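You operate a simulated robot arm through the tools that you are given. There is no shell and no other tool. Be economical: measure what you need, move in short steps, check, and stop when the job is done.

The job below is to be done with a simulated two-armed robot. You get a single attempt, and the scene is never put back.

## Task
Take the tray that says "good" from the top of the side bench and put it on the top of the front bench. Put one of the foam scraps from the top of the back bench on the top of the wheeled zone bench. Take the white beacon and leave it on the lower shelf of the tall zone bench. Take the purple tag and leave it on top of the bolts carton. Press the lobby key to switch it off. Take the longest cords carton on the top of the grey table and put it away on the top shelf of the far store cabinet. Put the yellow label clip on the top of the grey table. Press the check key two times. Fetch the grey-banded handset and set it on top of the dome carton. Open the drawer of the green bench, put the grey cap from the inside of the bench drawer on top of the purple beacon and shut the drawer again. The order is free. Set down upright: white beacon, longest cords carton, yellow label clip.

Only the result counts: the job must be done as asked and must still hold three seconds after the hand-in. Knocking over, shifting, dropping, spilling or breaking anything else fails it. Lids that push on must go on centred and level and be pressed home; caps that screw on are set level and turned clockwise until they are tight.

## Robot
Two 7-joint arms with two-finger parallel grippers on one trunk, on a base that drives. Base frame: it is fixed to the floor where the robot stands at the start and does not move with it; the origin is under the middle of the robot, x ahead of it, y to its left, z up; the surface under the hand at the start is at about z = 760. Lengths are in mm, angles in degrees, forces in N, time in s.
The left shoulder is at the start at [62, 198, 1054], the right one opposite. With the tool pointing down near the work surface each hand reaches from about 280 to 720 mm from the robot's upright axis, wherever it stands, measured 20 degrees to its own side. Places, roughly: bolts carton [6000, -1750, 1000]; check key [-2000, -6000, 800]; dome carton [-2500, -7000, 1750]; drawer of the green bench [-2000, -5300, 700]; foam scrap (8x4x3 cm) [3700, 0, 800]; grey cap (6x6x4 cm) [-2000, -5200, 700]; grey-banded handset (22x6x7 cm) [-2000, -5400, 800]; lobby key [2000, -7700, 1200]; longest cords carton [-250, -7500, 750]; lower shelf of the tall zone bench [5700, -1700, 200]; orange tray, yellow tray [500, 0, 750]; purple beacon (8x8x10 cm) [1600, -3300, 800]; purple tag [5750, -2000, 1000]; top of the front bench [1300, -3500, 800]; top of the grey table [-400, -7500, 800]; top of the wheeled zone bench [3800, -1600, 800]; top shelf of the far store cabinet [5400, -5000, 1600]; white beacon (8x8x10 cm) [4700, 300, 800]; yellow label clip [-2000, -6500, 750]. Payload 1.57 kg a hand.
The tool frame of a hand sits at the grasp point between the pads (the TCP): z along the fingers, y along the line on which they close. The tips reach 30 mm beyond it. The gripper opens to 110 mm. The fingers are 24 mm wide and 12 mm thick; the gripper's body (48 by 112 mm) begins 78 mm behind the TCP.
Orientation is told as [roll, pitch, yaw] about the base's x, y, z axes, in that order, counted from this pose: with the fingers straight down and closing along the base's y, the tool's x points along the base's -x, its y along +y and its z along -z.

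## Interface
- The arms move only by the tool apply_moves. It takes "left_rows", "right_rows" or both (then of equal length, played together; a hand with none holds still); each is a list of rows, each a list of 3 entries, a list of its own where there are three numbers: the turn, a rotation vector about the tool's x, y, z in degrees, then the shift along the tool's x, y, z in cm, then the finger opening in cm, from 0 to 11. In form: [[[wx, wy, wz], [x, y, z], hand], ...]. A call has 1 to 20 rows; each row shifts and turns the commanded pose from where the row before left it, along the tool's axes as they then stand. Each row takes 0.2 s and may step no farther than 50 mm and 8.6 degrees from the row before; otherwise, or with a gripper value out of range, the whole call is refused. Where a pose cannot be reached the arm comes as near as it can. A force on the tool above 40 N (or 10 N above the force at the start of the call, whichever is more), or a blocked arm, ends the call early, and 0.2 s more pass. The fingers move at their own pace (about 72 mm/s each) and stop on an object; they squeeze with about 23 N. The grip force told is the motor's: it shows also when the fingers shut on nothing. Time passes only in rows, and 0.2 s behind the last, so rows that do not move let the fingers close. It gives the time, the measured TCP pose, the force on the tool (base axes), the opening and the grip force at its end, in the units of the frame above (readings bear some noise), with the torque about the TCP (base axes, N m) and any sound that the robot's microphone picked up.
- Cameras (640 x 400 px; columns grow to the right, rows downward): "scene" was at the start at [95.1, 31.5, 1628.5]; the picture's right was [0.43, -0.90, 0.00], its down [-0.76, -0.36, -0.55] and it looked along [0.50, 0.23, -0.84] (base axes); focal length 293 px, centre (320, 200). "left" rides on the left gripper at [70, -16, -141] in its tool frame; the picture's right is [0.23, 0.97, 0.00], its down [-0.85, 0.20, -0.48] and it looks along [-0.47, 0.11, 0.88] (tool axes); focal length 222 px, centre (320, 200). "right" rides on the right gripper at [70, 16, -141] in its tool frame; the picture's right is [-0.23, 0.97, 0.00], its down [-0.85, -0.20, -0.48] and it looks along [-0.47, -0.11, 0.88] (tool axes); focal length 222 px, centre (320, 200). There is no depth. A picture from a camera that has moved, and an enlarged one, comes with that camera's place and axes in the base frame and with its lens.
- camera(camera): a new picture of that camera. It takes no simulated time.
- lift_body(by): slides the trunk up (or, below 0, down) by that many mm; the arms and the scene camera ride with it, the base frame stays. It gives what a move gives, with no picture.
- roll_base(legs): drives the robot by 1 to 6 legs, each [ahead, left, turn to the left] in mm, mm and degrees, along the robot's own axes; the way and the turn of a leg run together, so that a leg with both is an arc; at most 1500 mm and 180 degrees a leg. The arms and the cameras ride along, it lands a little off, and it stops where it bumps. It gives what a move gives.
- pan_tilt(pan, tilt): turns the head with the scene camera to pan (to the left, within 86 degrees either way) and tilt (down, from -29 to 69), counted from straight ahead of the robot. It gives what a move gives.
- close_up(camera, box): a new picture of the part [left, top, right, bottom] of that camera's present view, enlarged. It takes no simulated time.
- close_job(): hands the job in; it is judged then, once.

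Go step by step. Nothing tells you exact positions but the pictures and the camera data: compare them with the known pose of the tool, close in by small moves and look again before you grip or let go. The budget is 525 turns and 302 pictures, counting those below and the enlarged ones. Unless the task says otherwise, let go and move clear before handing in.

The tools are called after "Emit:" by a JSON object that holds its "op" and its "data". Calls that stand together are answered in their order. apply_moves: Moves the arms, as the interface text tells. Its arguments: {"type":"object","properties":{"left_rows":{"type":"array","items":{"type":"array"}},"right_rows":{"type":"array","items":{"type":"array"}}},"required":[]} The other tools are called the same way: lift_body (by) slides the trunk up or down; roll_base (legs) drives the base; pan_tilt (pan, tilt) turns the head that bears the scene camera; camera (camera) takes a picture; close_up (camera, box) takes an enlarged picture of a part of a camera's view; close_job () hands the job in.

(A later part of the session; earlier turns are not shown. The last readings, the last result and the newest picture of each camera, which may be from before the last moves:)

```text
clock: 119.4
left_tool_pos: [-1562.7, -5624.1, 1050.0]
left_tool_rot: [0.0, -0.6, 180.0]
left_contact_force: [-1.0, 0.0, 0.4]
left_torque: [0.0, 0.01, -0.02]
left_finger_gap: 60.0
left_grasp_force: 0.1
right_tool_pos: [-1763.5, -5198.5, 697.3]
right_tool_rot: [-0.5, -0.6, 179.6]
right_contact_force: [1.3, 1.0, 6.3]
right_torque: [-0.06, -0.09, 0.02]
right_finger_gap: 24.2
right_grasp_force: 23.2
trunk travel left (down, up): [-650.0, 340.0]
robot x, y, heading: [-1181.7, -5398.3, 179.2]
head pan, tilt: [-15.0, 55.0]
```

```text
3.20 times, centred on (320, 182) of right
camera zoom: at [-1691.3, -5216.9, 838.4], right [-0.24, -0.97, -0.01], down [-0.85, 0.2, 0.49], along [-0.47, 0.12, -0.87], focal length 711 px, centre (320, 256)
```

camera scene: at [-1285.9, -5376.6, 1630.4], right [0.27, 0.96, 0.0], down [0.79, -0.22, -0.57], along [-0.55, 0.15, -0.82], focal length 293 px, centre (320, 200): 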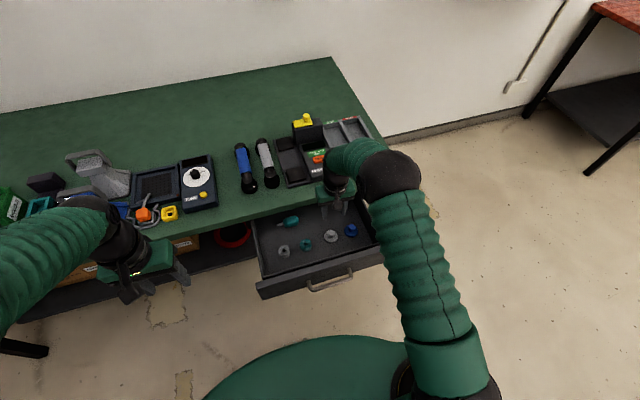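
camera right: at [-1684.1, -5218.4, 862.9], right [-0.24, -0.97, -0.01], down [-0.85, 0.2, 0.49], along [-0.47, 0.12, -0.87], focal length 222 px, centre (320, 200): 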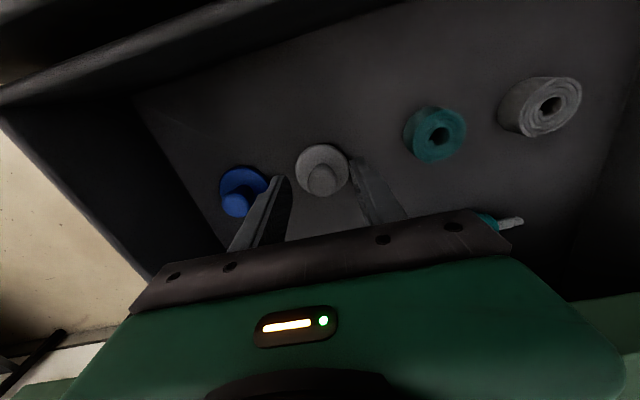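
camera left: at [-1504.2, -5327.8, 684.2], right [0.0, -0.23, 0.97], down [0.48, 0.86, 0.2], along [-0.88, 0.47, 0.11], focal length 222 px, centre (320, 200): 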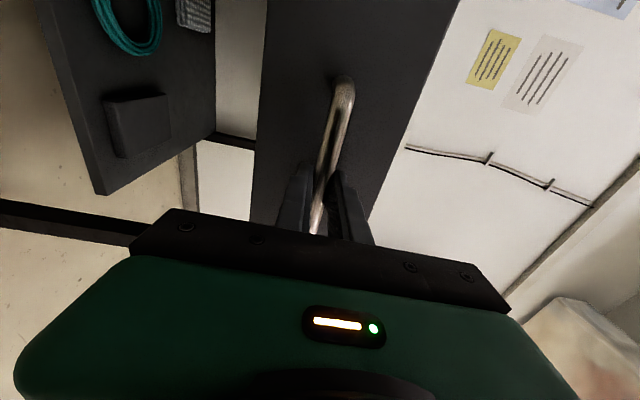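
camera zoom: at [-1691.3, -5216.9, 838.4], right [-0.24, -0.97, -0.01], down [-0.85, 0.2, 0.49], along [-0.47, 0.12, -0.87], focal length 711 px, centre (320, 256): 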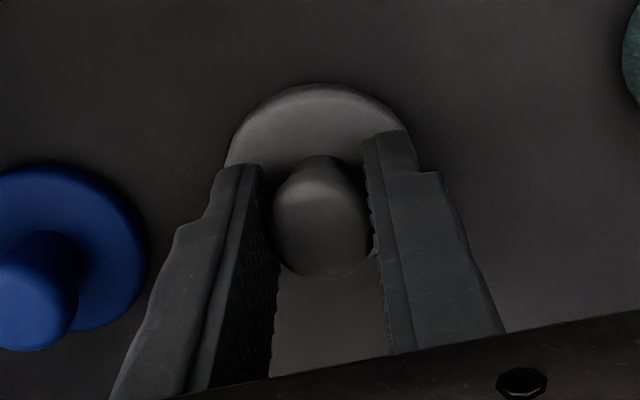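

Knob gripped at 24 mm. I lift the cap clear and check it.

Emit:
{"op": "apply_moves", "data": {"right_rows": [[[0, 0, 0], [0, 0, -3], 1.5], [[0, 0, 0], [0, 0, -4.5], 1.5], [[0, 0, 0], [0, 0, -4.5], 1.5], [[0, 0, 0], [0, 0, -4.5], 1.5], [[0, 0, 0], [0, 0, -4.5], 1.5], [[0, 0, 0], [4, 0, -3], 1.5], [[0, 0, 0], [4, 0, -3], 1.5], [[0, 0, 0], [4, 0, -3], 1.5], [[0, 0, 0], [4, 0, -3], 1.5], [[0, 0, 0], [4, 0, -2], 1.5]]}}

Emit:
{"op": "camera", "data": {"camera": "right"}}

Emit:
{"op": "camera", "data": {"camera": "scene"}}

```text
clock: 121.6
left_tool_pos: [-1561.7, -5625.7, 1049.4]
left_tool_rot: [0.0, -0.7, 180.0]
left_contact_force: [0.5, -0.8, -0.2]
left_torque: [0.01, 0.01, 0.0]
left_finger_gap: 60.1
left_grasp_force: 0.0
right_tool_pos: [-1558.1, -5203.1, 1045.8]
right_tool_rot: [-0.5, -0.7, 179.5]
right_contact_force: [0.2, 0.0, 0.0]
right_torque: [-0.02, 0.03, 0.0]
right_finger_gap: 24.5
right_grasp_force: 22.8
trunk travel left (down, up): [-650.0, 340.0]
robot x, y, heading: [-1178.8, -5393.1, 179.4]
head pan, tilt: [-15.0, 55.0]
```

```text
242 pictures are left
camera right: at [-1486.1, -5222.8, 1187.1], right [-0.24, -0.97, -0.01], down [-0.85, 0.2, 0.49], along [-0.48, 0.12, -0.87], focal length 222 px, centre (320, 200)
```

right: 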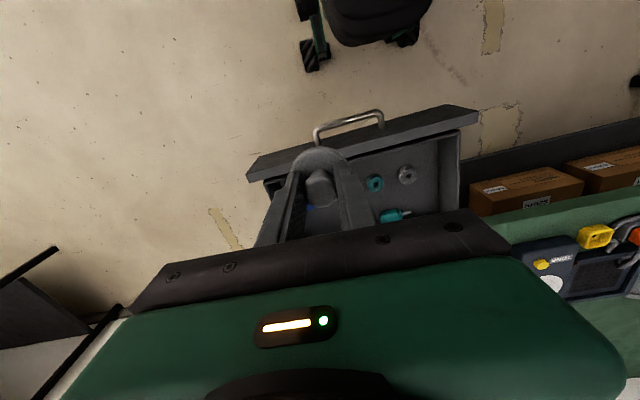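

```text
241 pictures are left
camera scene: at [-1279.4, -5377.2, 1630.8], right [0.27, 0.96, 0.0], down [0.79, -0.22, -0.57], along [-0.55, 0.15, -0.82], focal length 293 px, centre (320, 200)
```

scene: 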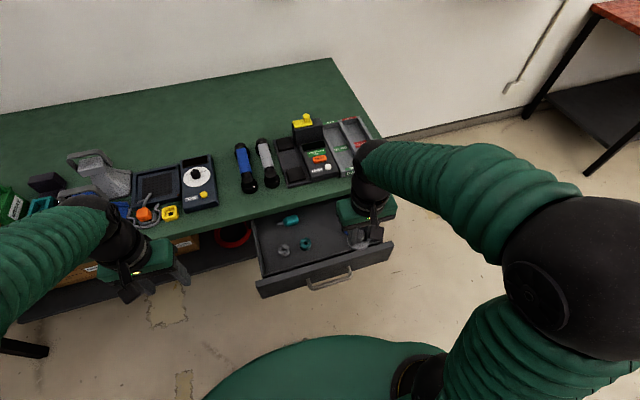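

The cap is held upright in the right hand. To shut the drawer I back off, line up, lower the trunk and level the left hand with closed fingers to push on the handle bar.

Emit:
{"op": "roll_base", "data": {"legs": [[-230, 0, 0], [0, -190, 0]]}}

Emit:
{"op": "lift_body", "data": {"by": -350}}

Emit:
{"op": "apply_moves", "data": {"left_rows": [[[0, 0, 0], [-4.5, -1.5, 0], 0], [[0, 0, 0], [-4.5, -1.5, 0], 0], [[0, 0, 0], [-4.5, -1.5, 0], 0], [[0, -8.2, 0], [0, 0, 0], 0], [[0, -8.2, 0], [0, 0, 0], 0], [[0, -8.2, 0], [0, 0, 0], 0], [[0, -8.2, 0], [0, 0, 0], 0], [[0, -8.2, 0], [0, 0, 0], 0], [[0, -8.2, 0], [0, 0, 0], 0], [[0, -8.2, 0], [0, 0, 0], 0], [[0, -8.2, 0], [0, 0, 0], 0], [[0, -8.2, 0], [0, 0, 0], 0], [[0, -8.2, 0], [0, 0, 0], 0], [[0, -8, 0], [0, 0, 0], 0]]}}

Emit:
{"op": "pan_tilt", "data": {"pan": 0, "tilt": 40}}

Emit:
{"op": "camera", "data": {"camera": "scene"}}

```text
clock: 124.5
left_tool_pos: [-1334.0, -5442.3, 1047.8]
left_tool_rot: [-0.2, -0.5, 179.9]
left_contact_force: [0.4, 0.4, -0.5]
left_torque: [0.02, 0.0, -0.01]
left_finger_gap: 59.8
left_grasp_force: 0.1
right_tool_pos: [-1331.1, -5020.9, 1044.7]
right_tool_rot: [-0.6, -0.5, 179.5]
right_contact_force: [-0.5, -0.2, 0.3]
right_torque: [0.01, -0.03, -0.03]
right_finger_gap: 24.5
right_grasp_force: 22.8
trunk travel left (down, up): [-650.0, 340.0]
robot x, y, heading: [-946.0, -5207.2, 179.2]
head pan, tilt: [-15.0, 55.0]
```

```text
clock: 127.9
left_tool_pos: [-1332.4, -5438.0, 699.1]
left_tool_rot: [0.1, -0.7, 179.9]
left_contact_force: [-0.2, 0.1, -0.3]
left_torque: [-0.01, -0.02, 0.03]
left_finger_gap: 60.3
left_grasp_force: 0.0
right_tool_pos: [-1329.3, -5016.9, 695.4]
right_tool_rot: [-0.6, -0.6, 179.4]
right_contact_force: [-0.2, -0.3, 0.0]
right_torque: [-0.02, 0.01, 0.0]
right_finger_gap: 24.2
right_grasp_force: 22.9
trunk travel left (down, up): [-300.0, 690.0]
robot x, y, heading: [-946.4, -5209.4, 179.4]
head pan, tilt: [-15.0, 55.0]
```

```text
clock: 130.9
left_tool_pos: [-1489.1, -5391.4, 698.2]
left_tool_rot: [175.5, -89.4, 4.3]
left_contact_force: [0.4, -0.1, 0.8]
left_torque: [0.03, 0.04, -0.01]
left_finger_gap: 0.0
left_grasp_force: 21.6
left hand out of reach, approached as far as the arm can: row 11, 12
right_tool_pos: [-1329.7, -5016.9, 694.9]
right_tool_rot: [-0.5, -0.5, 179.3]
right_contact_force: [-1.2, -0.3, 0.1]
right_torque: [-0.02, 0.02, -0.01]
right_finger_gap: 24.5
right_grasp_force: 23.4
trunk travel left (down, up): [-300.0, 690.0]
robot x, y, heading: [-948.8, -5209.0, 179.2]
head pan, tilt: [-15.0, 55.0]
```

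```text
clock: 131.7
left_tool_pos: [-1488.4, -5390.6, 699.0]
left_tool_rot: [172.8, -89.4, 7.0]
left_contact_force: [0.1, -0.9, 0.5]
left_torque: [-0.02, -0.02, 0.04]
left_finger_gap: 0.1
left_grasp_force: 21.0
right_tool_pos: [-1329.1, -5016.8, 694.9]
right_tool_rot: [-0.4, -0.6, 179.3]
right_contact_force: [0.1, -1.1, -0.3]
right_torque: [0.0, 0.02, -0.01]
right_finger_gap: 24.4
right_grasp_force: 23.8
trunk travel left (down, up): [-300.0, 690.0]
robot x, y, heading: [-950.3, -5206.8, 179.2]
head pan, tilt: [0.0, 40.0]
```

```text
240 pictures are left
camera scene: at [-1068.1, -5208.3, 1301.1], right [0.01, 1.0, 0.0], down [0.64, -0.01, -0.76], along [-0.76, 0.01, -0.64], focal length 293 px, centre (320, 200)
```

scene: 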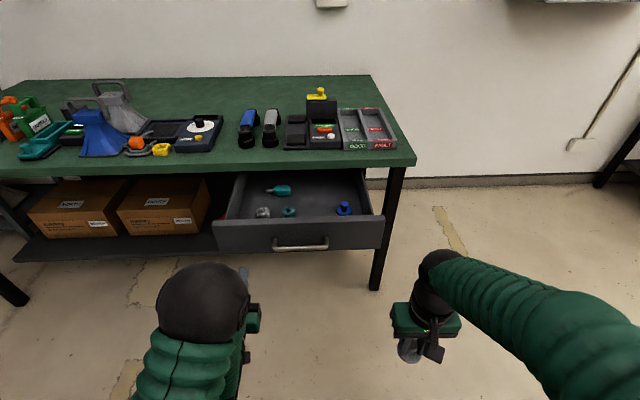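

Emit:
{"op": "apply_moves", "data": {"left_rows": [[[0, 0, 0], [0, -3.3, 0], 0], [[0, 0, 0], [0, -3.3, 0], 0], [[0, 0, 0], [0, -3.3, 0], 0], [[0, 0, 0], [0, -3.3, 0], 0], [[0, 0, 0], [0, 0, 3.5], 0]]}}

Emit:
{"op": "camera", "data": {"camera": "scene"}}

Emit:
{"op": "camera", "data": {"camera": "left"}}

```text
clock: 132.8
left_tool_pos: [-1524.3, -5257.3, 700.1]
left_tool_rot: [173.5, -89.4, 6.4]
left_contact_force: [0.3, 0.4, 0.4]
left_torque: [0.0, 0.01, 0.04]
left_finger_gap: 0.0
left_grasp_force: 21.7
right_tool_pos: [-1329.7, -5016.5, 694.3]
right_tool_rot: [-0.4, -0.5, 179.3]
right_contact_force: [0.8, 0.0, -0.6]
right_torque: [-0.02, 0.0, 0.02]
right_finger_gap: 24.5
right_grasp_force: 23.4
trunk travel left (down, up): [-300.0, 690.0]
robot x, y, heading: [-950.9, -5210.2, 179.5]
head pan, tilt: [0.0, 40.0]
```

```text
239 pictures are left
camera scene: at [-1068.9, -5208.2, 1301.1], right [0.01, 1.0, 0.0], down [0.64, -0.01, -0.76], along [-0.76, 0.01, -0.64], focal length 293 px, centre (320, 200)
```

scene: 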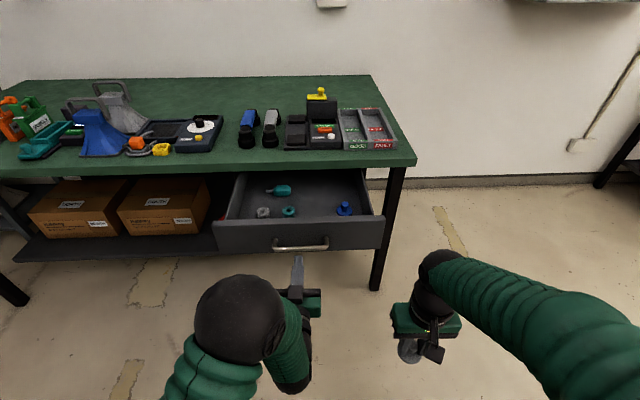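

```text
238 pictures are left
camera left: at [-1384.3, -5241.3, 628.7], right [0.0, -0.97, -0.23], down [0.49, -0.2, 0.85], along [-0.87, -0.11, 0.47], focal length 222 px, centre (320, 200)
```

left: 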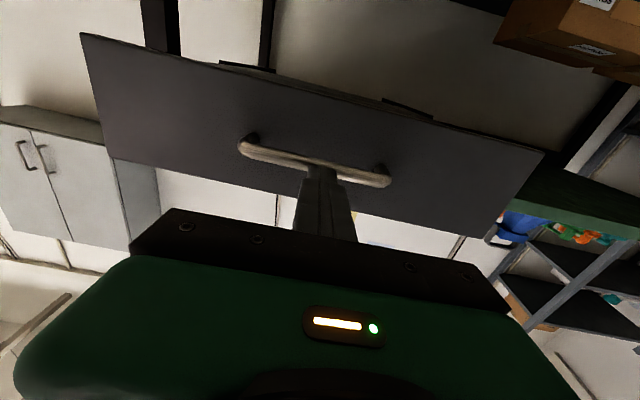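

Fingers aim right at the bar. I drive forward to push the drawer in.

Emit:
{"op": "roll_base", "data": {"legs": [[240, 0, 0]]}}

Emit:
{"op": "camera", "data": {"camera": "scene"}}

```text
clock: 134.6
left_tool_pos: [-1765.1, -5254.3, 699.1]
left_tool_rot: [170.1, -89.5, 10.0]
left_contact_force: [-0.1, -0.8, 0.7]
left_torque: [-0.02, 0.0, -0.03]
left_finger_gap: 0.2
left_grasp_force: 21.2
right_tool_pos: [-1569.5, -5013.9, 694.6]
right_tool_rot: [-0.3, -0.6, 179.5]
right_contact_force: [-0.1, -0.3, -0.1]
right_torque: [-0.03, 0.0, -0.01]
right_finger_gap: 24.1
right_grasp_force: 23.4
trunk travel left (down, up): [-300.0, 690.0]
robot x, y, heading: [-1188.4, -5207.7, 179.7]
head pan, tilt: [0.0, 40.0]
```

```text
237 pictures are left
camera scene: at [-1308.6, -5205.0, 1301.0], right [0.01, 1.0, 0.0], down [0.65, -0.01, -0.76], along [-0.76, 0.01, -0.65], focal length 293 px, centre (320, 200)
```

scene: 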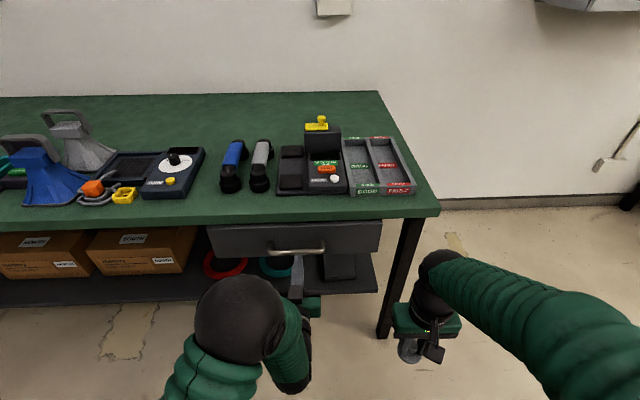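

Almost shut. I finish the push with the arm in small steps.

Emit:
{"op": "apply_moves", "data": {"left_rows": [[[0, 0, 0], [0, 0, 1], 0], [[0, 0, 0], [0, 0, 1], 0], [[0, 0, 0], [0, 0, 1], 0], [[0, 0, 0], [0, 0, 0.5], 0], [[0, 0, 0], [0, 0, 0.5], 0], [[0, 0, 0], [0, 0, 0.5], 0], [[0, 0, 0], [0, 0, 0.5], 0]]}}

Emit:
{"op": "camera", "data": {"camera": "scene"}}

```text
clock: 135.7
left_tool_pos: [-1794.1, -5254.8, 700.6]
left_tool_rot: [164.8, -89.5, 15.0]
left_contact_force: [18.1, -2.8, 6.3]
left_torque: [-0.08, 0.21, 0.27]
left_finger_gap: 0.3
left_grasp_force: 20.8
right_tool_pos: [-1565.8, -5014.5, 695.6]
right_tool_rot: [-0.5, -0.7, 179.5]
right_contact_force: [-0.6, -0.2, 0.3]
right_torque: [0.02, 0.03, -0.02]
right_finger_gap: 24.3
right_grasp_force: 23.5
trunk travel left (down, up): [-300.0, 690.0]
robot x, y, heading: [-1187.1, -5207.4, 179.5]
head pan, tilt: [0.0, 40.0]
stopped in row 5 (left hand): the force on the tool passed its limit at 49 N (the readings are from after the stop); the commanded pose is now the measured one
```

```text
236 pictures are left
camera scene: at [-1301.6, -5205.9, 1301.9], right [0.01, 1.0, 0.0], down [0.64, -0.01, -0.77], along [-0.77, 0.01, -0.64], focal length 293 px, centre (320, 200)
```

scene: 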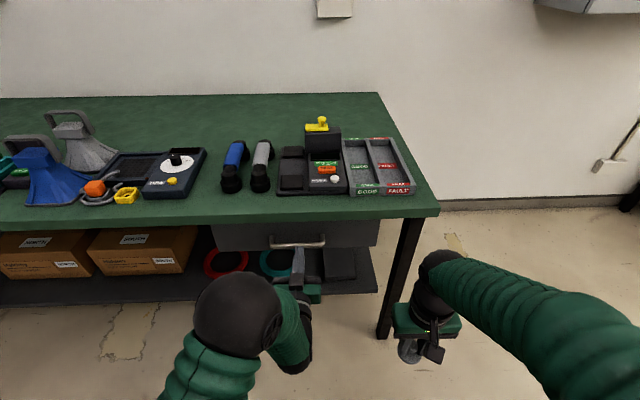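

Drawer is shut. I back off, point the left hand down again and raise the trunk.

Emit:
{"op": "roll_base", "data": {"legs": [[-150, 0, 0]]}}

Emit:
{"op": "apply_moves", "data": {"left_rows": [[[0, 8.2, 0], [0, 0, 0], 6], [[0, 8.2, 0], [0, 0, 0], 6], [[0, 8.2, 0], [0, 0, 0], 6], [[0, 8.2, 0], [0, 0, 0], 6], [[0, 8.2, 0], [0, 0, 0], 6], [[0, 8.2, 0], [0, 0, 0], 6], [[0, 8.2, 0], [0, 0, 0], 6], [[0, 8.2, 0], [0, 0, 0], 6], [[0, 8.2, 0], [0, 0, 0], 6], [[0, 8.2, 0], [0, 0, 0], 6], [[0, 8, 0], [0, 0, 0], 6]]}}

Emit:
{"op": "lift_body", "data": {"by": 350}}

Emit:
{"op": "apply_moves", "data": {"left_rows": [[[0, 0, 0], [2, 4.5, 0], 11], [[0, 0, 0], [2, 4.5, 0], 11], [[0, 0, 0], [2, 4.5, 0], 11], [[0, 0, 0], [2, 4.5, 0], 11]]}}

Emit:
{"op": "camera", "data": {"camera": "scene"}}

```text
clock: 137.1
left_tool_pos: [-1645.4, -5255.6, 698.9]
left_tool_rot: [152.2, -89.7, 27.8]
left_contact_force: [-0.3, 0.0, -0.1]
left_torque: [0.02, -0.03, -0.01]
left_finger_gap: 0.0
left_grasp_force: 21.5
right_tool_pos: [-1417.5, -5016.0, 695.1]
right_tool_rot: [-0.3, -0.7, 179.5]
right_contact_force: [0.6, -0.3, -0.3]
right_torque: [-0.04, 0.05, 0.02]
right_finger_gap: 24.2
right_grasp_force: 23.0
trunk travel left (down, up): [-300.0, 690.0]
robot x, y, heading: [-1041.6, -5204.9, 179.5]
head pan, tilt: [0.0, 40.0]
```

```text
clock: 139.5
left_tool_pos: [-1648.5, -5260.6, 698.3]
left_tool_rot: [0.5, -3.3, -179.6]
left_contact_force: [0.5, 0.9, 0.2]
left_torque: [0.01, 0.01, 0.0]
left_finger_gap: 59.9
left_grasp_force: 0.0
left hand out of reach, approached as far as the arm can: row 6
right_tool_pos: [-1418.2, -5016.2, 694.9]
right_tool_rot: [-0.4, -0.7, 179.5]
right_contact_force: [0.6, 0.1, -0.2]
right_torque: [-0.03, 0.01, 0.0]
right_finger_gap: 24.2
right_grasp_force: 23.1
trunk travel left (down, up): [-300.0, 690.0]
robot x, y, heading: [-1037.4, -5207.6, 179.4]
head pan, tilt: [0.0, 40.0]
```

```text
clock: 142.9
left_tool_pos: [-1648.8, -5260.2, 1048.2]
left_tool_rot: [0.4, -3.4, -179.6]
left_contact_force: [0.1, 0.1, 0.0]
left_torque: [-0.03, 0.04, -0.02]
left_finger_gap: 59.9
left_grasp_force: 0.0
right_tool_pos: [-1418.0, -5017.0, 1045.2]
right_tool_rot: [-0.4, -0.7, 179.5]
right_contact_force: [0.9, 0.1, 0.2]
right_torque: [0.02, -0.02, -0.01]
right_finger_gap: 24.0
right_grasp_force: 22.9
trunk travel left (down, up): [-650.0, 340.0]
robot x, y, heading: [-1039.5, -5208.3, 179.2]
head pan, tilt: [0.0, 40.0]
```

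```text
clock: 143.9
left_tool_pos: [-1563.7, -5442.2, 1045.0]
left_tool_rot: [0.6, -3.5, -179.7]
left_contact_force: [1.1, 0.8, 0.1]
left_torque: [-0.02, 0.02, -0.01]
left_finger_gap: 109.8
left_grasp_force: 0.1
right_tool_pos: [-1416.5, -5017.5, 1047.2]
right_tool_rot: [-0.6, -0.7, 179.6]
right_contact_force: [0.9, -0.4, 0.5]
right_torque: [-0.01, -0.01, 0.01]
right_finger_gap: 24.1
right_grasp_force: 22.7
trunk travel left (down, up): [-650.0, 340.0]
robot x, y, heading: [-1042.6, -5209.2, 179.6]
head pan, tilt: [0.0, 40.0]
```

```text
235 pictures are left
camera scene: at [-1156.4, -5210.6, 1651.4], right [0.01, 1.0, 0.0], down [0.64, -0.01, -0.77], along [-0.77, 0.01, -0.64], focal length 293 px, centre (320, 200)
```

scene: 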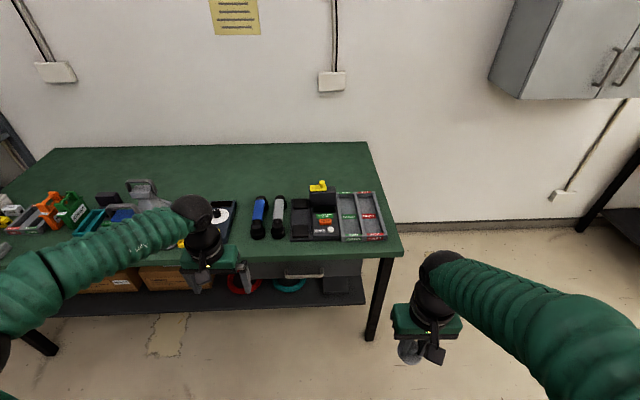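

Handset lies near [-2085, -5380], its length running away from me. I drive up to the bench.

Emit:
{"op": "roll_base", "data": {"legs": [[440, -20, 0]]}}

Emit:
{"op": "camera", "data": {"camera": "left"}}

Emit:
{"op": "pan_tilt", "data": {"pan": 10, "tilt": 45}}

Emit:
{"op": "camera", "data": {"camera": "scene"}}

```text
clock: 146.6
left_tool_pos: [-2003.4, -5414.0, 1046.0]
left_tool_rot: [0.6, -3.3, -179.7]
left_contact_force: [0.0, -0.3, -0.2]
left_torque: [-0.01, 0.0, 0.03]
left_finger_gap: 109.8
left_grasp_force: 0.0
right_tool_pos: [-1854.7, -4991.5, 1046.1]
right_tool_rot: [-0.5, -0.7, 179.4]
right_contact_force: [0.1, -0.7, 0.0]
right_torque: [-0.01, 0.0, -0.01]
right_finger_gap: 24.1
right_grasp_force: 23.0
trunk travel left (down, up): [-650.0, 340.0]
robot x, y, heading: [-1475.3, -5182.7, 179.4]
head pan, tilt: [0.0, 40.0]
```

```text
234 pictures are left
camera left: at [-1925.5, -5396.5, 1184.1], right [0.23, -0.97, -0.01], down [-0.82, -0.2, 0.53], along [-0.52, -0.12, -0.85], focal length 222 px, centre (320, 200)
```

left: 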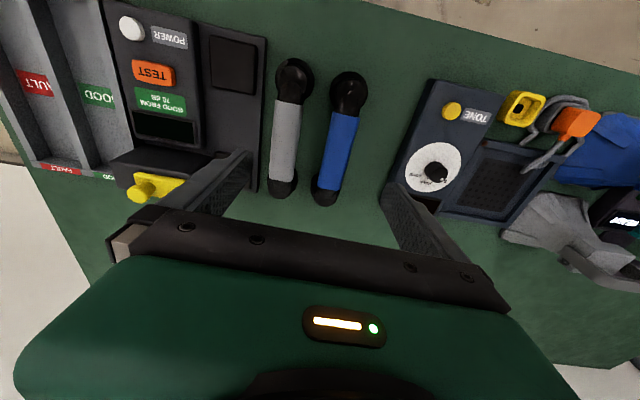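

```text
clock: 147.3
left_tool_pos: [-2002.7, -5415.0, 1045.4]
left_tool_rot: [0.5, -3.4, -179.8]
left_contact_force: [-0.3, -0.3, -0.5]
left_torque: [0.02, 0.03, -0.01]
left_finger_gap: 110.0
left_grasp_force: 0.1
right_tool_pos: [-1854.9, -4991.1, 1047.8]
right_tool_rot: [-0.5, -0.7, 179.5]
right_contact_force: [0.0, 0.2, 0.9]
right_torque: [0.01, 0.01, 0.0]
right_finger_gap: 24.1
right_grasp_force: 22.9
trunk travel left (down, up): [-650.0, 340.0]
robot x, y, heading: [-1473.3, -5188.6, 179.3]
head pan, tilt: [10.0, 45.0]
```

```text
233 pictures are left
camera scene: at [-1591.7, -5197.8, 1643.9], right [-0.16, 0.99, 0.0], down [0.7, 0.11, -0.71], along [-0.7, -0.11, -0.71], focal length 293 px, centre (320, 200)
```

scene: 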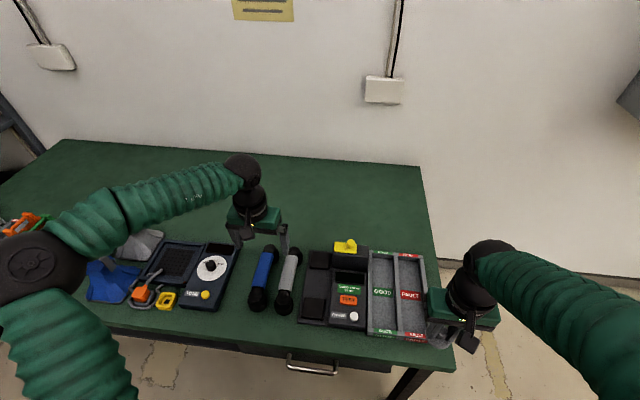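

The grey-banded handset's middle is about [-2057, -5370], turned ~4°. I align the left hand above it.

Emit:
{"op": "apply_moves", "data": {"left_rows": [[[0, 3.4, 0], [0, 0, 0], 7], [[0, 0, -3.6], [-1.8, -1.5, 3], 7], [[0, 0, 0], [-1.8, -1.5, 3.5], 7], [[0, 0, 0], [-1.9, -1.4, 3.5], 7], [[0, 0, 0], [0, 0, 3.5], 7]]}}

Emit:
{"op": "camera", "data": {"camera": "left"}}

Emit:
{"op": "camera", "data": {"camera": "scene"}}

```text
clock: 148.5
left_tool_pos: [-2059.8, -5374.1, 909.2]
left_tool_rot: [0.5, 0.0, -176.2]
left_contact_force: [-0.2, 0.1, -1.5]
left_torque: [-0.02, -0.02, -0.05]
left_finger_gap: 69.9
left_grasp_force: 0.0
right_tool_pos: [-1854.8, -4992.5, 1046.9]
right_tool_rot: [-0.5, -0.7, 179.4]
right_contact_force: [-0.5, 1.1, 0.9]
right_torque: [0.01, -0.01, 0.01]
right_finger_gap: 23.8
right_grasp_force: 23.6
trunk travel left (down, up): [-650.0, 340.0]
robot x, y, heading: [-1476.2, -5184.9, 178.9]
head pan, tilt: [10.0, 45.0]
```

```text
232 pictures are left
camera left: at [-1992.6, -5352.0, 1051.9], right [0.29, -0.96, 0.01], down [-0.84, -0.25, 0.48], along [-0.46, -0.15, -0.88], focal length 222 px, centre (320, 200)
```

left: 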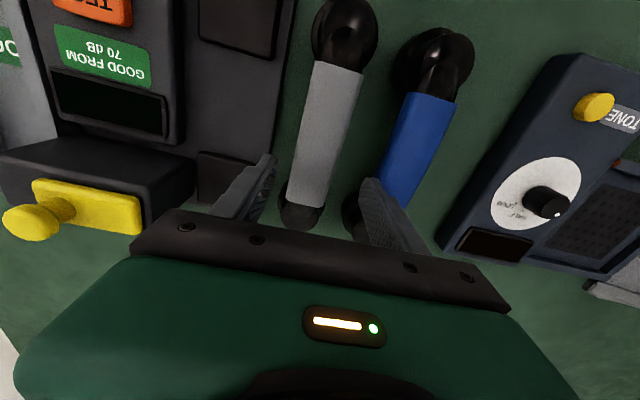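

```text
231 pictures are left
camera scene: at [-1592.4, -5197.9, 1643.9], right [-0.16, 0.99, 0.0], down [0.7, 0.11, -0.7], along [-0.7, -0.11, -0.71], focal length 293 px, centre (320, 200)
```

scene: 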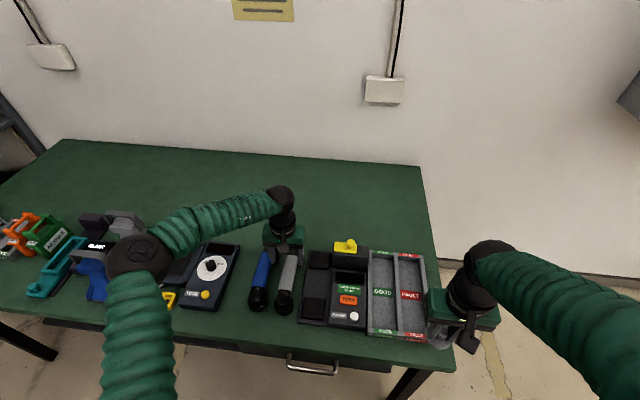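

Emit:
{"op": "apply_moves", "data": {"left_rows": [[[0, 0, 0], [1.1, 0, 3], 7], [[0, 0, 0], [0, 0, 3], 7]]}}

Emit:
{"op": "camera", "data": {"camera": "left"}}

Emit:
{"op": "close_up", "data": {"camera": "scene", "box": [220, 190, 380, 330]}}

```text
clock: 149.1
left_tool_pos: [-2049.6, -5374.4, 848.8]
left_tool_rot: [0.5, 0.0, -176.1]
left_contact_force: [0.5, -0.4, -0.7]
left_torque: [-0.02, -0.04, -0.03]
left_finger_gap: 70.1
left_grasp_force: 0.2
right_tool_pos: [-1854.9, -4990.8, 1046.2]
right_tool_rot: [-0.5, -0.8, 179.3]
right_contact_force: [0.5, -0.2, -0.9]
right_torque: [0.0, -0.04, 0.03]
right_finger_gap: 24.0
right_grasp_force: 22.7
trunk travel left (down, up): [-650.0, 340.0]
robot x, y, heading: [-1475.7, -5180.7, 179.4]
head pan, tilt: [10.0, 45.0]
```

```text
230 pictures are left
camera left: at [-1981.8, -5351.4, 991.2], right [0.29, -0.96, 0.01], down [-0.84, -0.25, 0.48], along [-0.46, -0.15, -0.88], focal length 222 px, centre (320, 200)
```

left: 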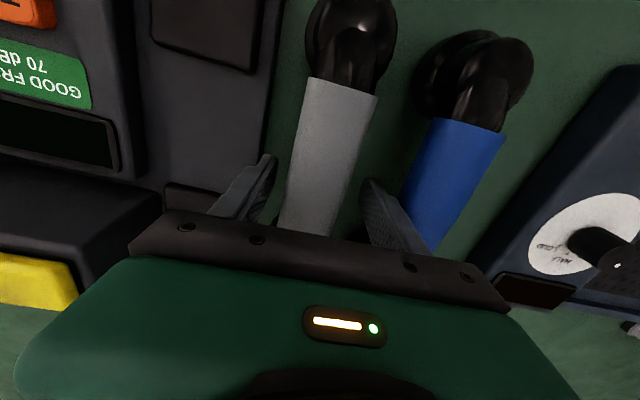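

```text
2.86 times, centred on (300, 260) of scene
camera zoom: at [-1592.9, -5197.8, 1643.8], right [-0.16, 0.99, 0.0], down [0.7, 0.11, -0.7], along [-0.7, -0.11, -0.71], focal length 836 px, centre (377, 29)
```

zoom: 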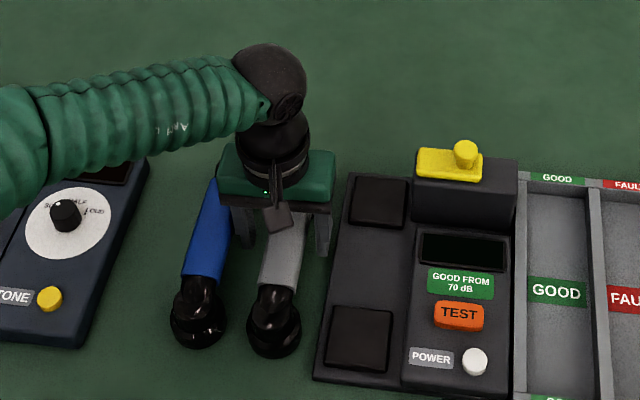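

Emit:
{"op": "apply_moves", "data": {"left_rows": [[[0, 0, 0], [0, -0.1, 1.5], 7], [[0, 0, 0], [0, 0, 1.5], 7], [[0, 0, 0], [0, 0, 0.7], 7]]}}

Emit:
{"op": "camera", "data": {"camera": "left"}}

Emit:
{"op": "close_up", "data": {"camera": "scene", "box": [240, 210, 340, 330]}}

```text
clock: 149.7
left_tool_pos: [-2047.6, -5369.6, 829.7]
left_tool_rot: [0.3, -0.1, -176.1]
left_contact_force: [11.3, -1.5, 18.0]
left_torque: [0.74, -0.47, -0.36]
left_finger_gap: 69.2
left_grasp_force: 0.1
right_tool_pos: [-1851.5, -4990.6, 1046.3]
right_tool_rot: [-0.5, -0.9, 179.3]
right_contact_force: [-0.7, 0.2, -0.9]
right_torque: [0.0, -0.05, -0.02]
right_finger_gap: 24.1
right_grasp_force: 22.9
trunk travel left (down, up): [-650.0, 340.0]
robot x, y, heading: [-1476.0, -5187.1, 179.5]
head pan, tilt: [10.0, 45.0]
stopped in row 2 (left hand): the force on the tool passed its limit at 51 N (the readings are from after the stop); the commanded pose is now the measured one
```

```text
228 pictures are left
camera left: at [-1979.3, -5348.2, 972.5], right [0.29, -0.96, 0.0], down [-0.84, -0.25, 0.48], along [-0.46, -0.14, -0.88], focal length 222 px, centre (320, 200)
```

left: 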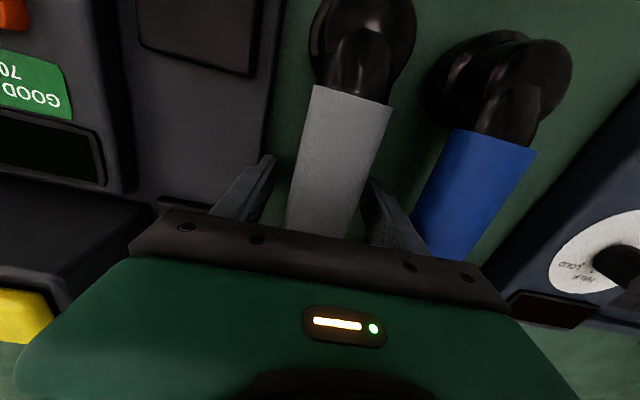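

```text
3.33 times, centred on (290, 270) of scene
camera zoom: at [-1587.7, -5196.7, 1644.2], right [-0.16, 0.99, 0.0], down [0.7, 0.11, -0.71], along [-0.7, -0.11, -0.71], focal length 976 px, centre (420, -33)
```

zoom: 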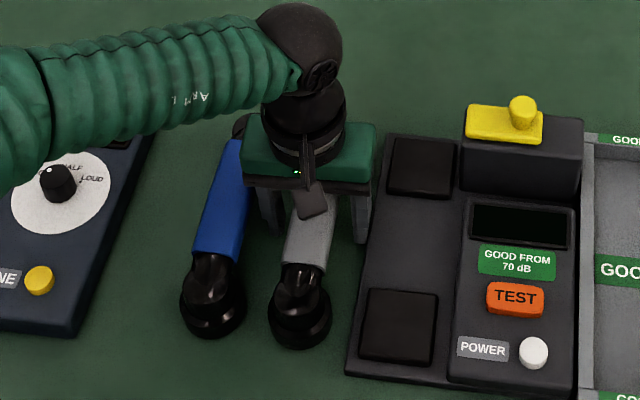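

The finger on the tester side came down on the tester's base edge. I rise at once and check that nothing moved.

Emit:
{"op": "apply_moves", "data": {"left_rows": [[[0, 0, 0], [0, 0, -2], 7], [[0, 0, 0], [0, 0, -2], 6.2], [[0, 0, 0], [0, 0.6, 0], 6.2]]}}

Emit:
{"op": "camera", "data": {"camera": "left"}}

Emit:
{"op": "camera", "data": {"camera": "scene"}}

```text
clock: 150.5
left_tool_pos: [-2049.9, -5376.5, 869.0]
left_tool_rot: [0.2, -0.1, -176.2]
left_contact_force: [1.1, 1.0, -0.6]
left_torque: [-0.03, -0.01, 0.03]
left_finger_gap: 62.1
left_grasp_force: 0.1
right_tool_pos: [-1854.4, -4991.3, 1047.3]
right_tool_rot: [-0.6, -0.8, 179.4]
right_contact_force: [0.8, -0.2, -0.1]
right_torque: [-0.04, -0.06, 0.03]
right_finger_gap: 24.1
right_grasp_force: 22.8
trunk travel left (down, up): [-650.0, 340.0]
robot x, y, heading: [-1478.5, -5186.9, 179.4]
head pan, tilt: [10.0, 45.0]
```

```text
226 pictures are left
camera left: at [-1981.3, -5354.8, 1010.3], right [0.29, -0.96, 0.0], down [-0.84, -0.25, 0.48], along [-0.46, -0.14, -0.88], focal length 222 px, centre (320, 200)
```

left: 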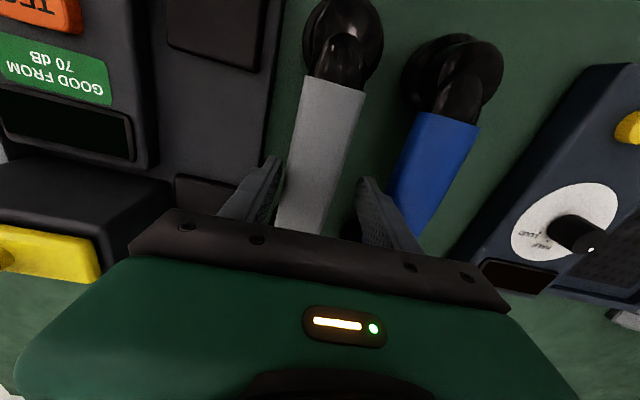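

```text
225 pictures are left
camera scene: at [-1592.6, -5197.4, 1643.8], right [-0.16, 0.99, 0.0], down [0.7, 0.11, -0.7], along [-0.7, -0.11, -0.71], focal length 293 px, centre (320, 200)
```

scene: 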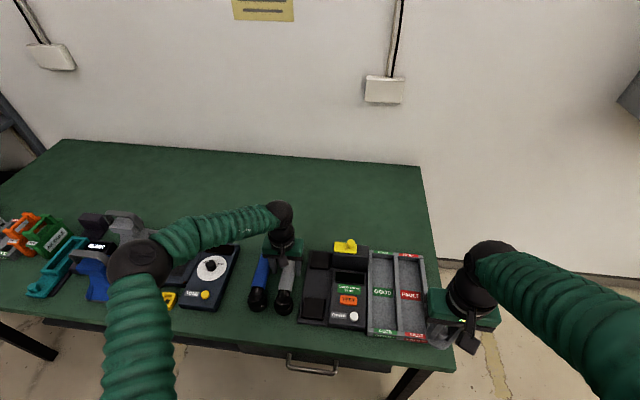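

Emit:
{"op": "close_up", "data": {"camera": "left", "box": [230, 90, 390, 210]}}

```text
3.33 times, centred on (310, 150) of left
camera zoom: at [-1981.3, -5354.8, 1010.3], right [0.29, -0.96, 0.0], down [-0.84, -0.25, 0.48], along [-0.46, -0.14, -0.88], focal length 740 px, centre (353, 367)
```

zoom: 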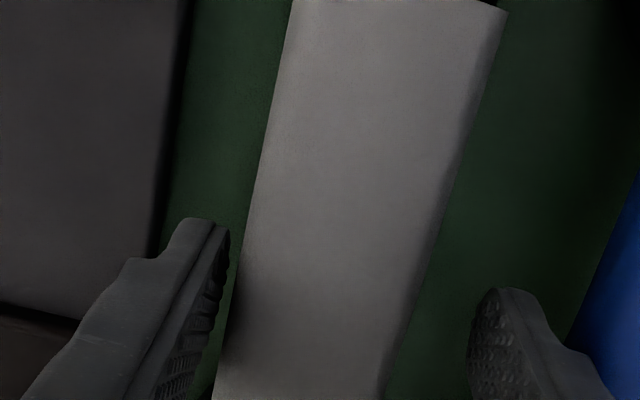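

The handset sits about 10 mm further toward the blue one than the hand's axis. I shift, keep clear of the tester, and go down.

Emit:
{"op": "apply_moves", "data": {"left_rows": [[[0, 0, 0], [0, 1.1, 0], 6.8], [[0, 0, 0], [0, 0, 1.5], 6.8]]}}

Emit:
{"op": "close_up", "data": {"camera": "left", "box": [230, 90, 430, 240]}}

```text
clock: 151.1
left_tool_pos: [-2048.0, -5387.2, 860.1]
left_tool_rot: [0.5, -0.9, -176.2]
left_contact_force: [-4.7, -2.2, 36.3]
left_torque: [-1.64, -0.4, -0.25]
left_finger_gap: 69.2
left_grasp_force: 1.1
right_tool_pos: [-1848.9, -4988.1, 1048.0]
right_tool_rot: [-0.3, -1.2, 179.3]
right_contact_force: [-0.6, -0.4, -0.5]
right_torque: [0.02, -0.01, -0.02]
right_finger_gap: 23.9
right_grasp_force: 22.5
trunk travel left (down, up): [-650.0, 340.0]
robot x, y, heading: [-1475.5, -5187.2, 179.2]
head pan, tilt: [10.0, 45.0]
```

```text
2.67 times, centred on (330, 165) of left
camera zoom: at [-1977.7, -5364.4, 1001.7], right [0.29, -0.96, 0.01], down [-0.83, -0.25, 0.49], along [-0.47, -0.15, -0.87], focal length 592 px, centre (293, 293)
```

zoom: 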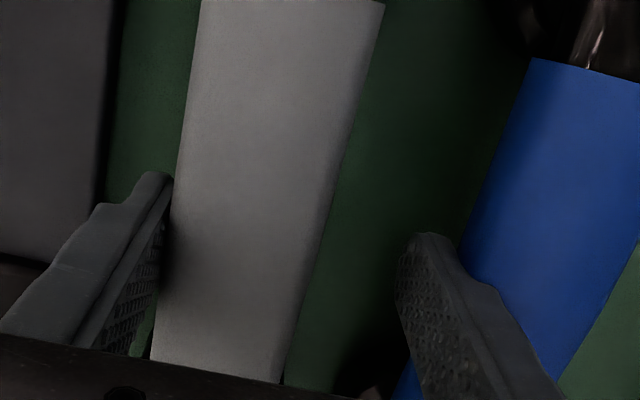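

The other finger now touched the blue handset's top. I rise, narrow the opening to 60 mm and re-centre between the two neighbours.

Emit:
{"op": "apply_moves", "data": {"left_rows": [[[0, 0, 0], [0, 0, -2.5], 6.8], [[0, 0, 0], [0, -0.35, 0], 6], [[0, 0, 0], [0, 0, 0], 6]]}}

Emit:
{"op": "close_up", "data": {"camera": "left", "box": [230, 90, 430, 240]}}

Emit:
{"op": "close_up", "data": {"camera": "scene", "box": [220, 190, 380, 330]}}

```text
clock: 151.9
left_tool_pos: [-2050.4, -5383.4, 878.6]
left_tool_rot: [0.3, 0.0, -176.0]
left_contact_force: [0.0, -0.2, -0.7]
left_torque: [0.01, -0.01, -0.04]
left_finger_gap: 59.9
left_grasp_force: 0.1
right_tool_pos: [-1853.9, -4990.1, 1045.8]
right_tool_rot: [-0.4, -0.7, 179.4]
right_contact_force: [0.4, -0.2, -0.1]
right_torque: [0.0, -0.02, -0.02]
right_finger_gap: 23.9
right_grasp_force: 22.9
trunk travel left (down, up): [-650.0, 340.0]
robot x, y, heading: [-1475.4, -5180.0, 179.7]
head pan, tilt: [10.0, 45.0]
```

```text
2.67 times, centred on (330, 165) of left
camera zoom: at [-1980.7, -5361.2, 1020.5], right [0.29, -0.96, 0.01], down [-0.84, -0.25, 0.48], along [-0.46, -0.15, -0.88], focal length 592 px, centre (293, 293)
```

zoom: 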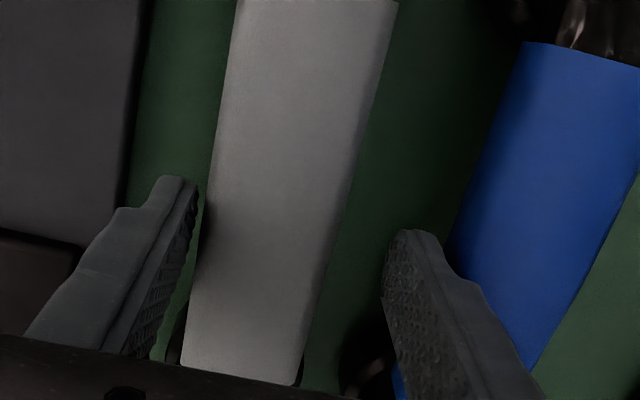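

```text
2.86 times, centred on (300, 260) of scene
camera zoom: at [-1592.5, -5196.0, 1643.8], right [-0.16, 0.99, 0.0], down [0.7, 0.11, -0.71], along [-0.7, -0.11, -0.71], focal length 836 px, centre (377, 29)
```

zoom: 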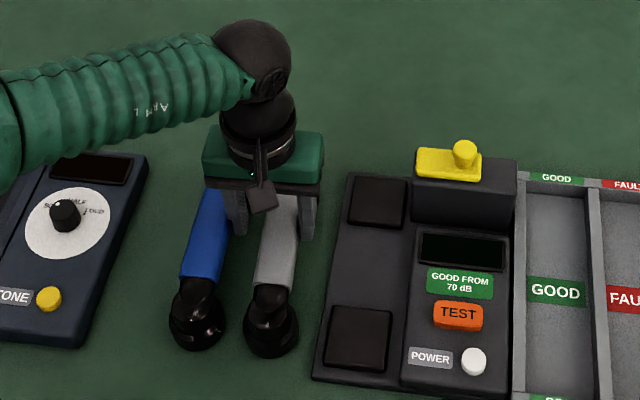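

My zoom conversion was off: the handset actually lies toward the tester. I shift back 7 mm and re-check.

Emit:
{"op": "apply_moves", "data": {"left_rows": [[[0, 0, 0], [0, -0.7, 0], 6.2], [[0, 0, 0], [0, 0, 0.5], 6.2]]}}

Emit:
{"op": "close_up", "data": {"camera": "left", "box": [200, 50, 440, 200]}}

Emit:
{"op": "close_up", "data": {"camera": "scene", "box": [220, 230, 348, 310]}}

```text
clock: 152.5
left_tool_pos: [-2048.6, -5376.7, 873.2]
left_tool_rot: [0.3, -0.2, -176.0]
left_contact_force: [-0.8, -0.2, 0.4]
left_torque: [0.0, 0.02, -0.02]
left_finger_gap: 61.8
left_grasp_force: 0.0
right_tool_pos: [-1854.6, -4992.1, 1046.3]
right_tool_rot: [-0.5, -0.8, 179.4]
right_contact_force: [0.0, -0.8, -0.6]
right_torque: [0.0, 0.01, -0.01]
right_finger_gap: 23.7
right_grasp_force: 23.1
trunk travel left (down, up): [-650.0, 340.0]
robot x, y, heading: [-1477.1, -5184.8, 179.5]
head pan, tilt: [10.0, 45.0]
```

```text
2.67 times, centred on (320, 125) of left
camera zoom: at [-1981.2, -5355.1, 1015.5], right [0.29, -0.96, 0.0], down [-0.84, -0.25, 0.48], along [-0.46, -0.14, -0.88], focal length 592 px, centre (320, 400)
```

zoom: 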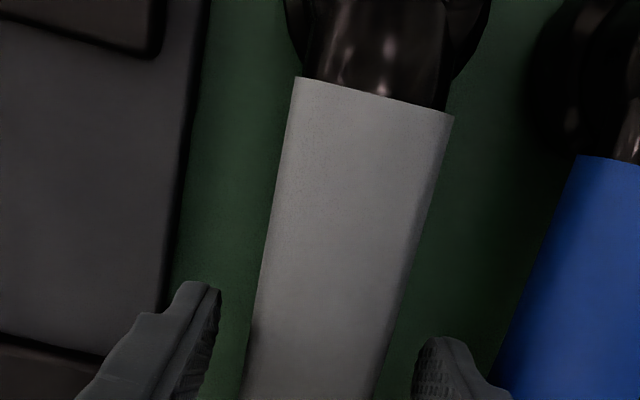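

```text
5.00 times, centred on (284, 270) of scene
camera zoom: at [-1592.4, -5197.6, 1643.8], right [-0.16, 0.99, 0.0], down [0.7, 0.11, -0.71], along [-0.7, -0.11, -0.71], focal length 1464 px, centre (500, -150)
```

zoom: 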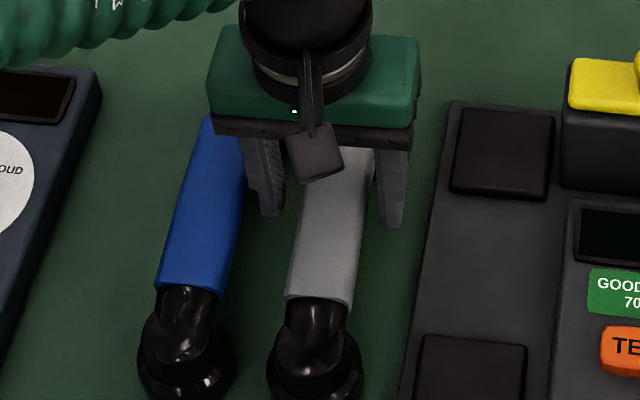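

Now both views show the fingers centred on the grey band. I lower in two steps.

Emit:
{"op": "apply_moves", "data": {"left_rows": [[[0, 0, 0], [0, 0, 1.5], 6.2], [[0, 0, 0], [0, 0, 1.5], 6.2]]}}

Emit:
{"op": "camera", "data": {"camera": "left"}}

Emit:
{"op": "close_up", "data": {"camera": "scene", "box": [220, 230, 348, 310]}}

```text
clock: 153.1
left_tool_pos: [-2049.7, -5377.7, 842.6]
left_tool_rot: [0.3, -0.2, -176.0]
left_contact_force: [0.8, -0.1, -0.7]
left_torque: [0.01, -0.01, 0.01]
left_finger_gap: 61.8
left_grasp_force: 0.2
right_tool_pos: [-1854.1, -4991.8, 1046.8]
right_tool_rot: [-0.5, -0.7, 179.3]
right_contact_force: [0.4, 0.3, -1.4]
right_torque: [0.01, -0.04, -0.02]
right_finger_gap: 24.1
right_grasp_force: 23.1
trunk travel left (down, up): [-650.0, 340.0]
robot x, y, heading: [-1476.9, -5185.6, 179.4]
head pan, tilt: [10.0, 45.0]
```

```text
218 pictures are left
camera left: at [-1981.6, -5355.3, 985.3], right [0.29, -0.96, 0.0], down [-0.84, -0.25, 0.48], along [-0.46, -0.14, -0.88], focal length 222 px, centre (320, 200)
```

left: 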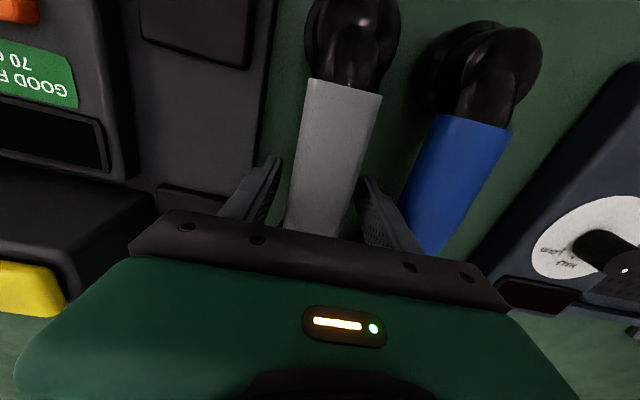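

```text
5.00 times, centred on (284, 270) of scene
camera zoom: at [-1592.5, -5197.7, 1643.8], right [-0.16, 0.99, 0.0], down [0.7, 0.11, -0.71], along [-0.7, -0.11, -0.71], focal length 1464 px, centre (500, -150)
```

zoom: 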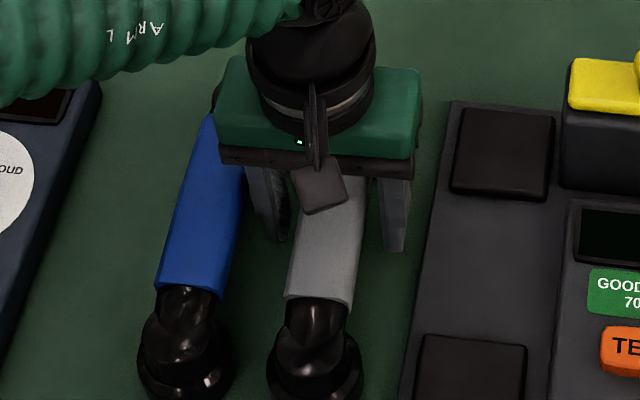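

Emit:
{"op": "apply_moves", "data": {"left_rows": [[[0, 0, 0], [0, 0, 1.2], 6.2], [[0, 0, 0], [0, 0, 1], 6.2]]}}

```text
clock: 153.8
left_tool_pos: [-2049.5, -5375.2, 830.2]
left_tool_rot: [0.1, -1.0, -176.2]
left_contact_force: [18.8, -1.7, 31.4]
left_torque: [1.02, -0.88, -0.47]
left_finger_gap: 58.7
left_grasp_force: 0.2
right_tool_pos: [-1848.5, -4990.2, 1049.2]
right_tool_rot: [-0.4, -1.1, 179.4]
right_contact_force: [-0.7, 0.6, -1.1]
right_torque: [0.01, 0.02, 0.0]
right_finger_gap: 24.1
right_grasp_force: 22.9
trunk travel left (down, up): [-650.0, 340.0]
robot x, y, heading: [-1476.6, -5182.0, 179.3]
head pan, tilt: [10.0, 45.0]
stopped in row 2 (left hand): the force on the tool passed its limit at 47 N (the readings are from after the stop); the commanded pose is now the measured one
```

Emit:
{"op": "close_up", "data": {"camera": "scene", "box": [220, 230, 348, 310]}}

Emit:
{"op": "close_up", "data": {"camera": "left", "box": [200, 90, 440, 240]}}

```text
5.00 times, centred on (284, 270) of scene
camera zoom: at [-1581.6, -5195.7, 1645.1], right [-0.16, 0.99, 0.0], down [0.69, 0.11, -0.71], along [-0.7, -0.12, -0.7], focal length 1464 px, centre (500, -150)
```

zoom: 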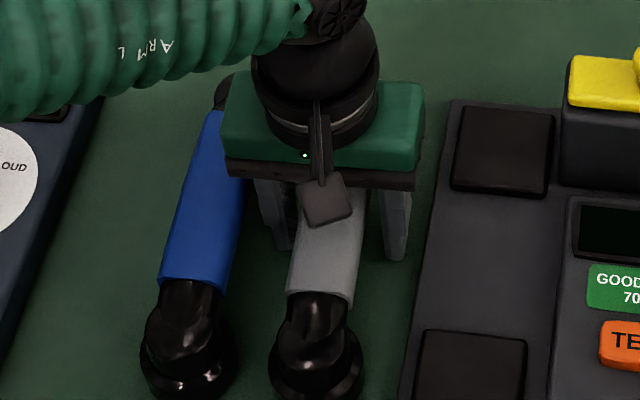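

```text
2.67 times, centred on (320, 165) of left
camera zoom: at [-1978.2, -5354.0, 971.4], right [0.29, -0.96, 0.0], down [-0.83, -0.26, 0.49], along [-0.47, -0.14, -0.87], focal length 592 px, centre (320, 293)
```

zoom: 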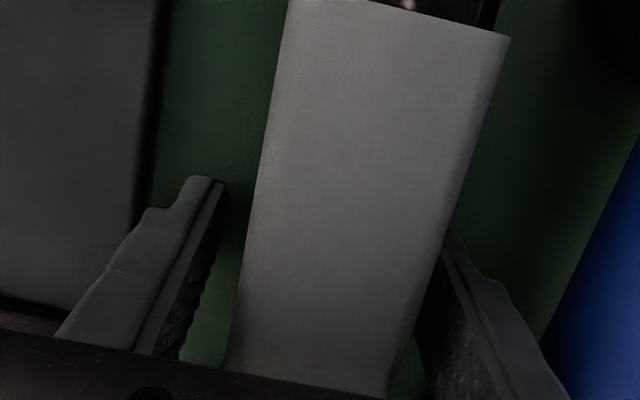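

The tips are likely on the bench top itself (z ≈ 800), with the band between the pads. I raise 5 mm and close.

Emit:
{"op": "apply_moves", "data": {"left_rows": [[[0, 1, 0], [0, 0, -0.6], 6.2], [[0, 0, 0], [0, 0, 0], 5], [[0, 0, 0], [0, 0, 0], 4], [[0, 0, 0], [0, 0, 0], 3], [[0, 0, 0], [0, 0, 0], 3]]}}

Emit:
{"op": "camera", "data": {"camera": "left"}}

```text
clock: 155.1
left_tool_pos: [-2053.6, -5377.5, 829.3]
left_tool_rot: [0.2, 0.2, -175.9]
left_contact_force: [-0.4, -0.3, 0.1]
left_torque: [-0.02, 0.03, 0.01]
left_finger_gap: 35.9
left_grasp_force: 23.0
right_tool_pos: [-1853.5, -4991.4, 1046.8]
right_tool_rot: [-0.4, -0.8, 179.4]
right_contact_force: [-0.5, 0.0, 0.3]
right_torque: [0.0, 0.01, 0.02]
right_finger_gap: 24.1
right_grasp_force: 22.6
trunk travel left (down, up): [-650.0, 340.0]
robot x, y, heading: [-1478.7, -5183.1, 179.4]
head pan, tilt: [10.0, 45.0]
```

```text
214 pictures are left
camera left: at [-1985.9, -5356.2, 973.3], right [0.29, -0.96, 0.0], down [-0.84, -0.26, 0.48], along [-0.45, -0.14, -0.88], focal length 222 px, centre (320, 200)
```

left: 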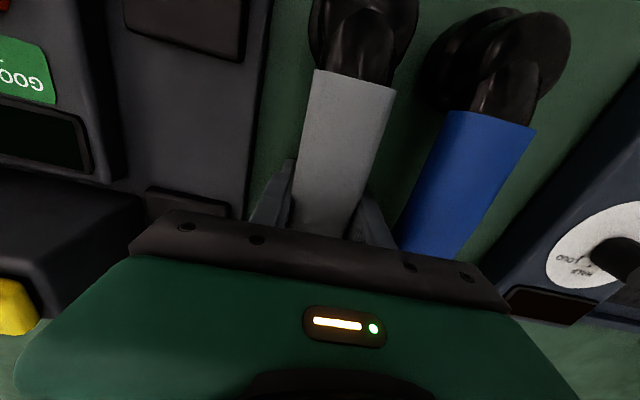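

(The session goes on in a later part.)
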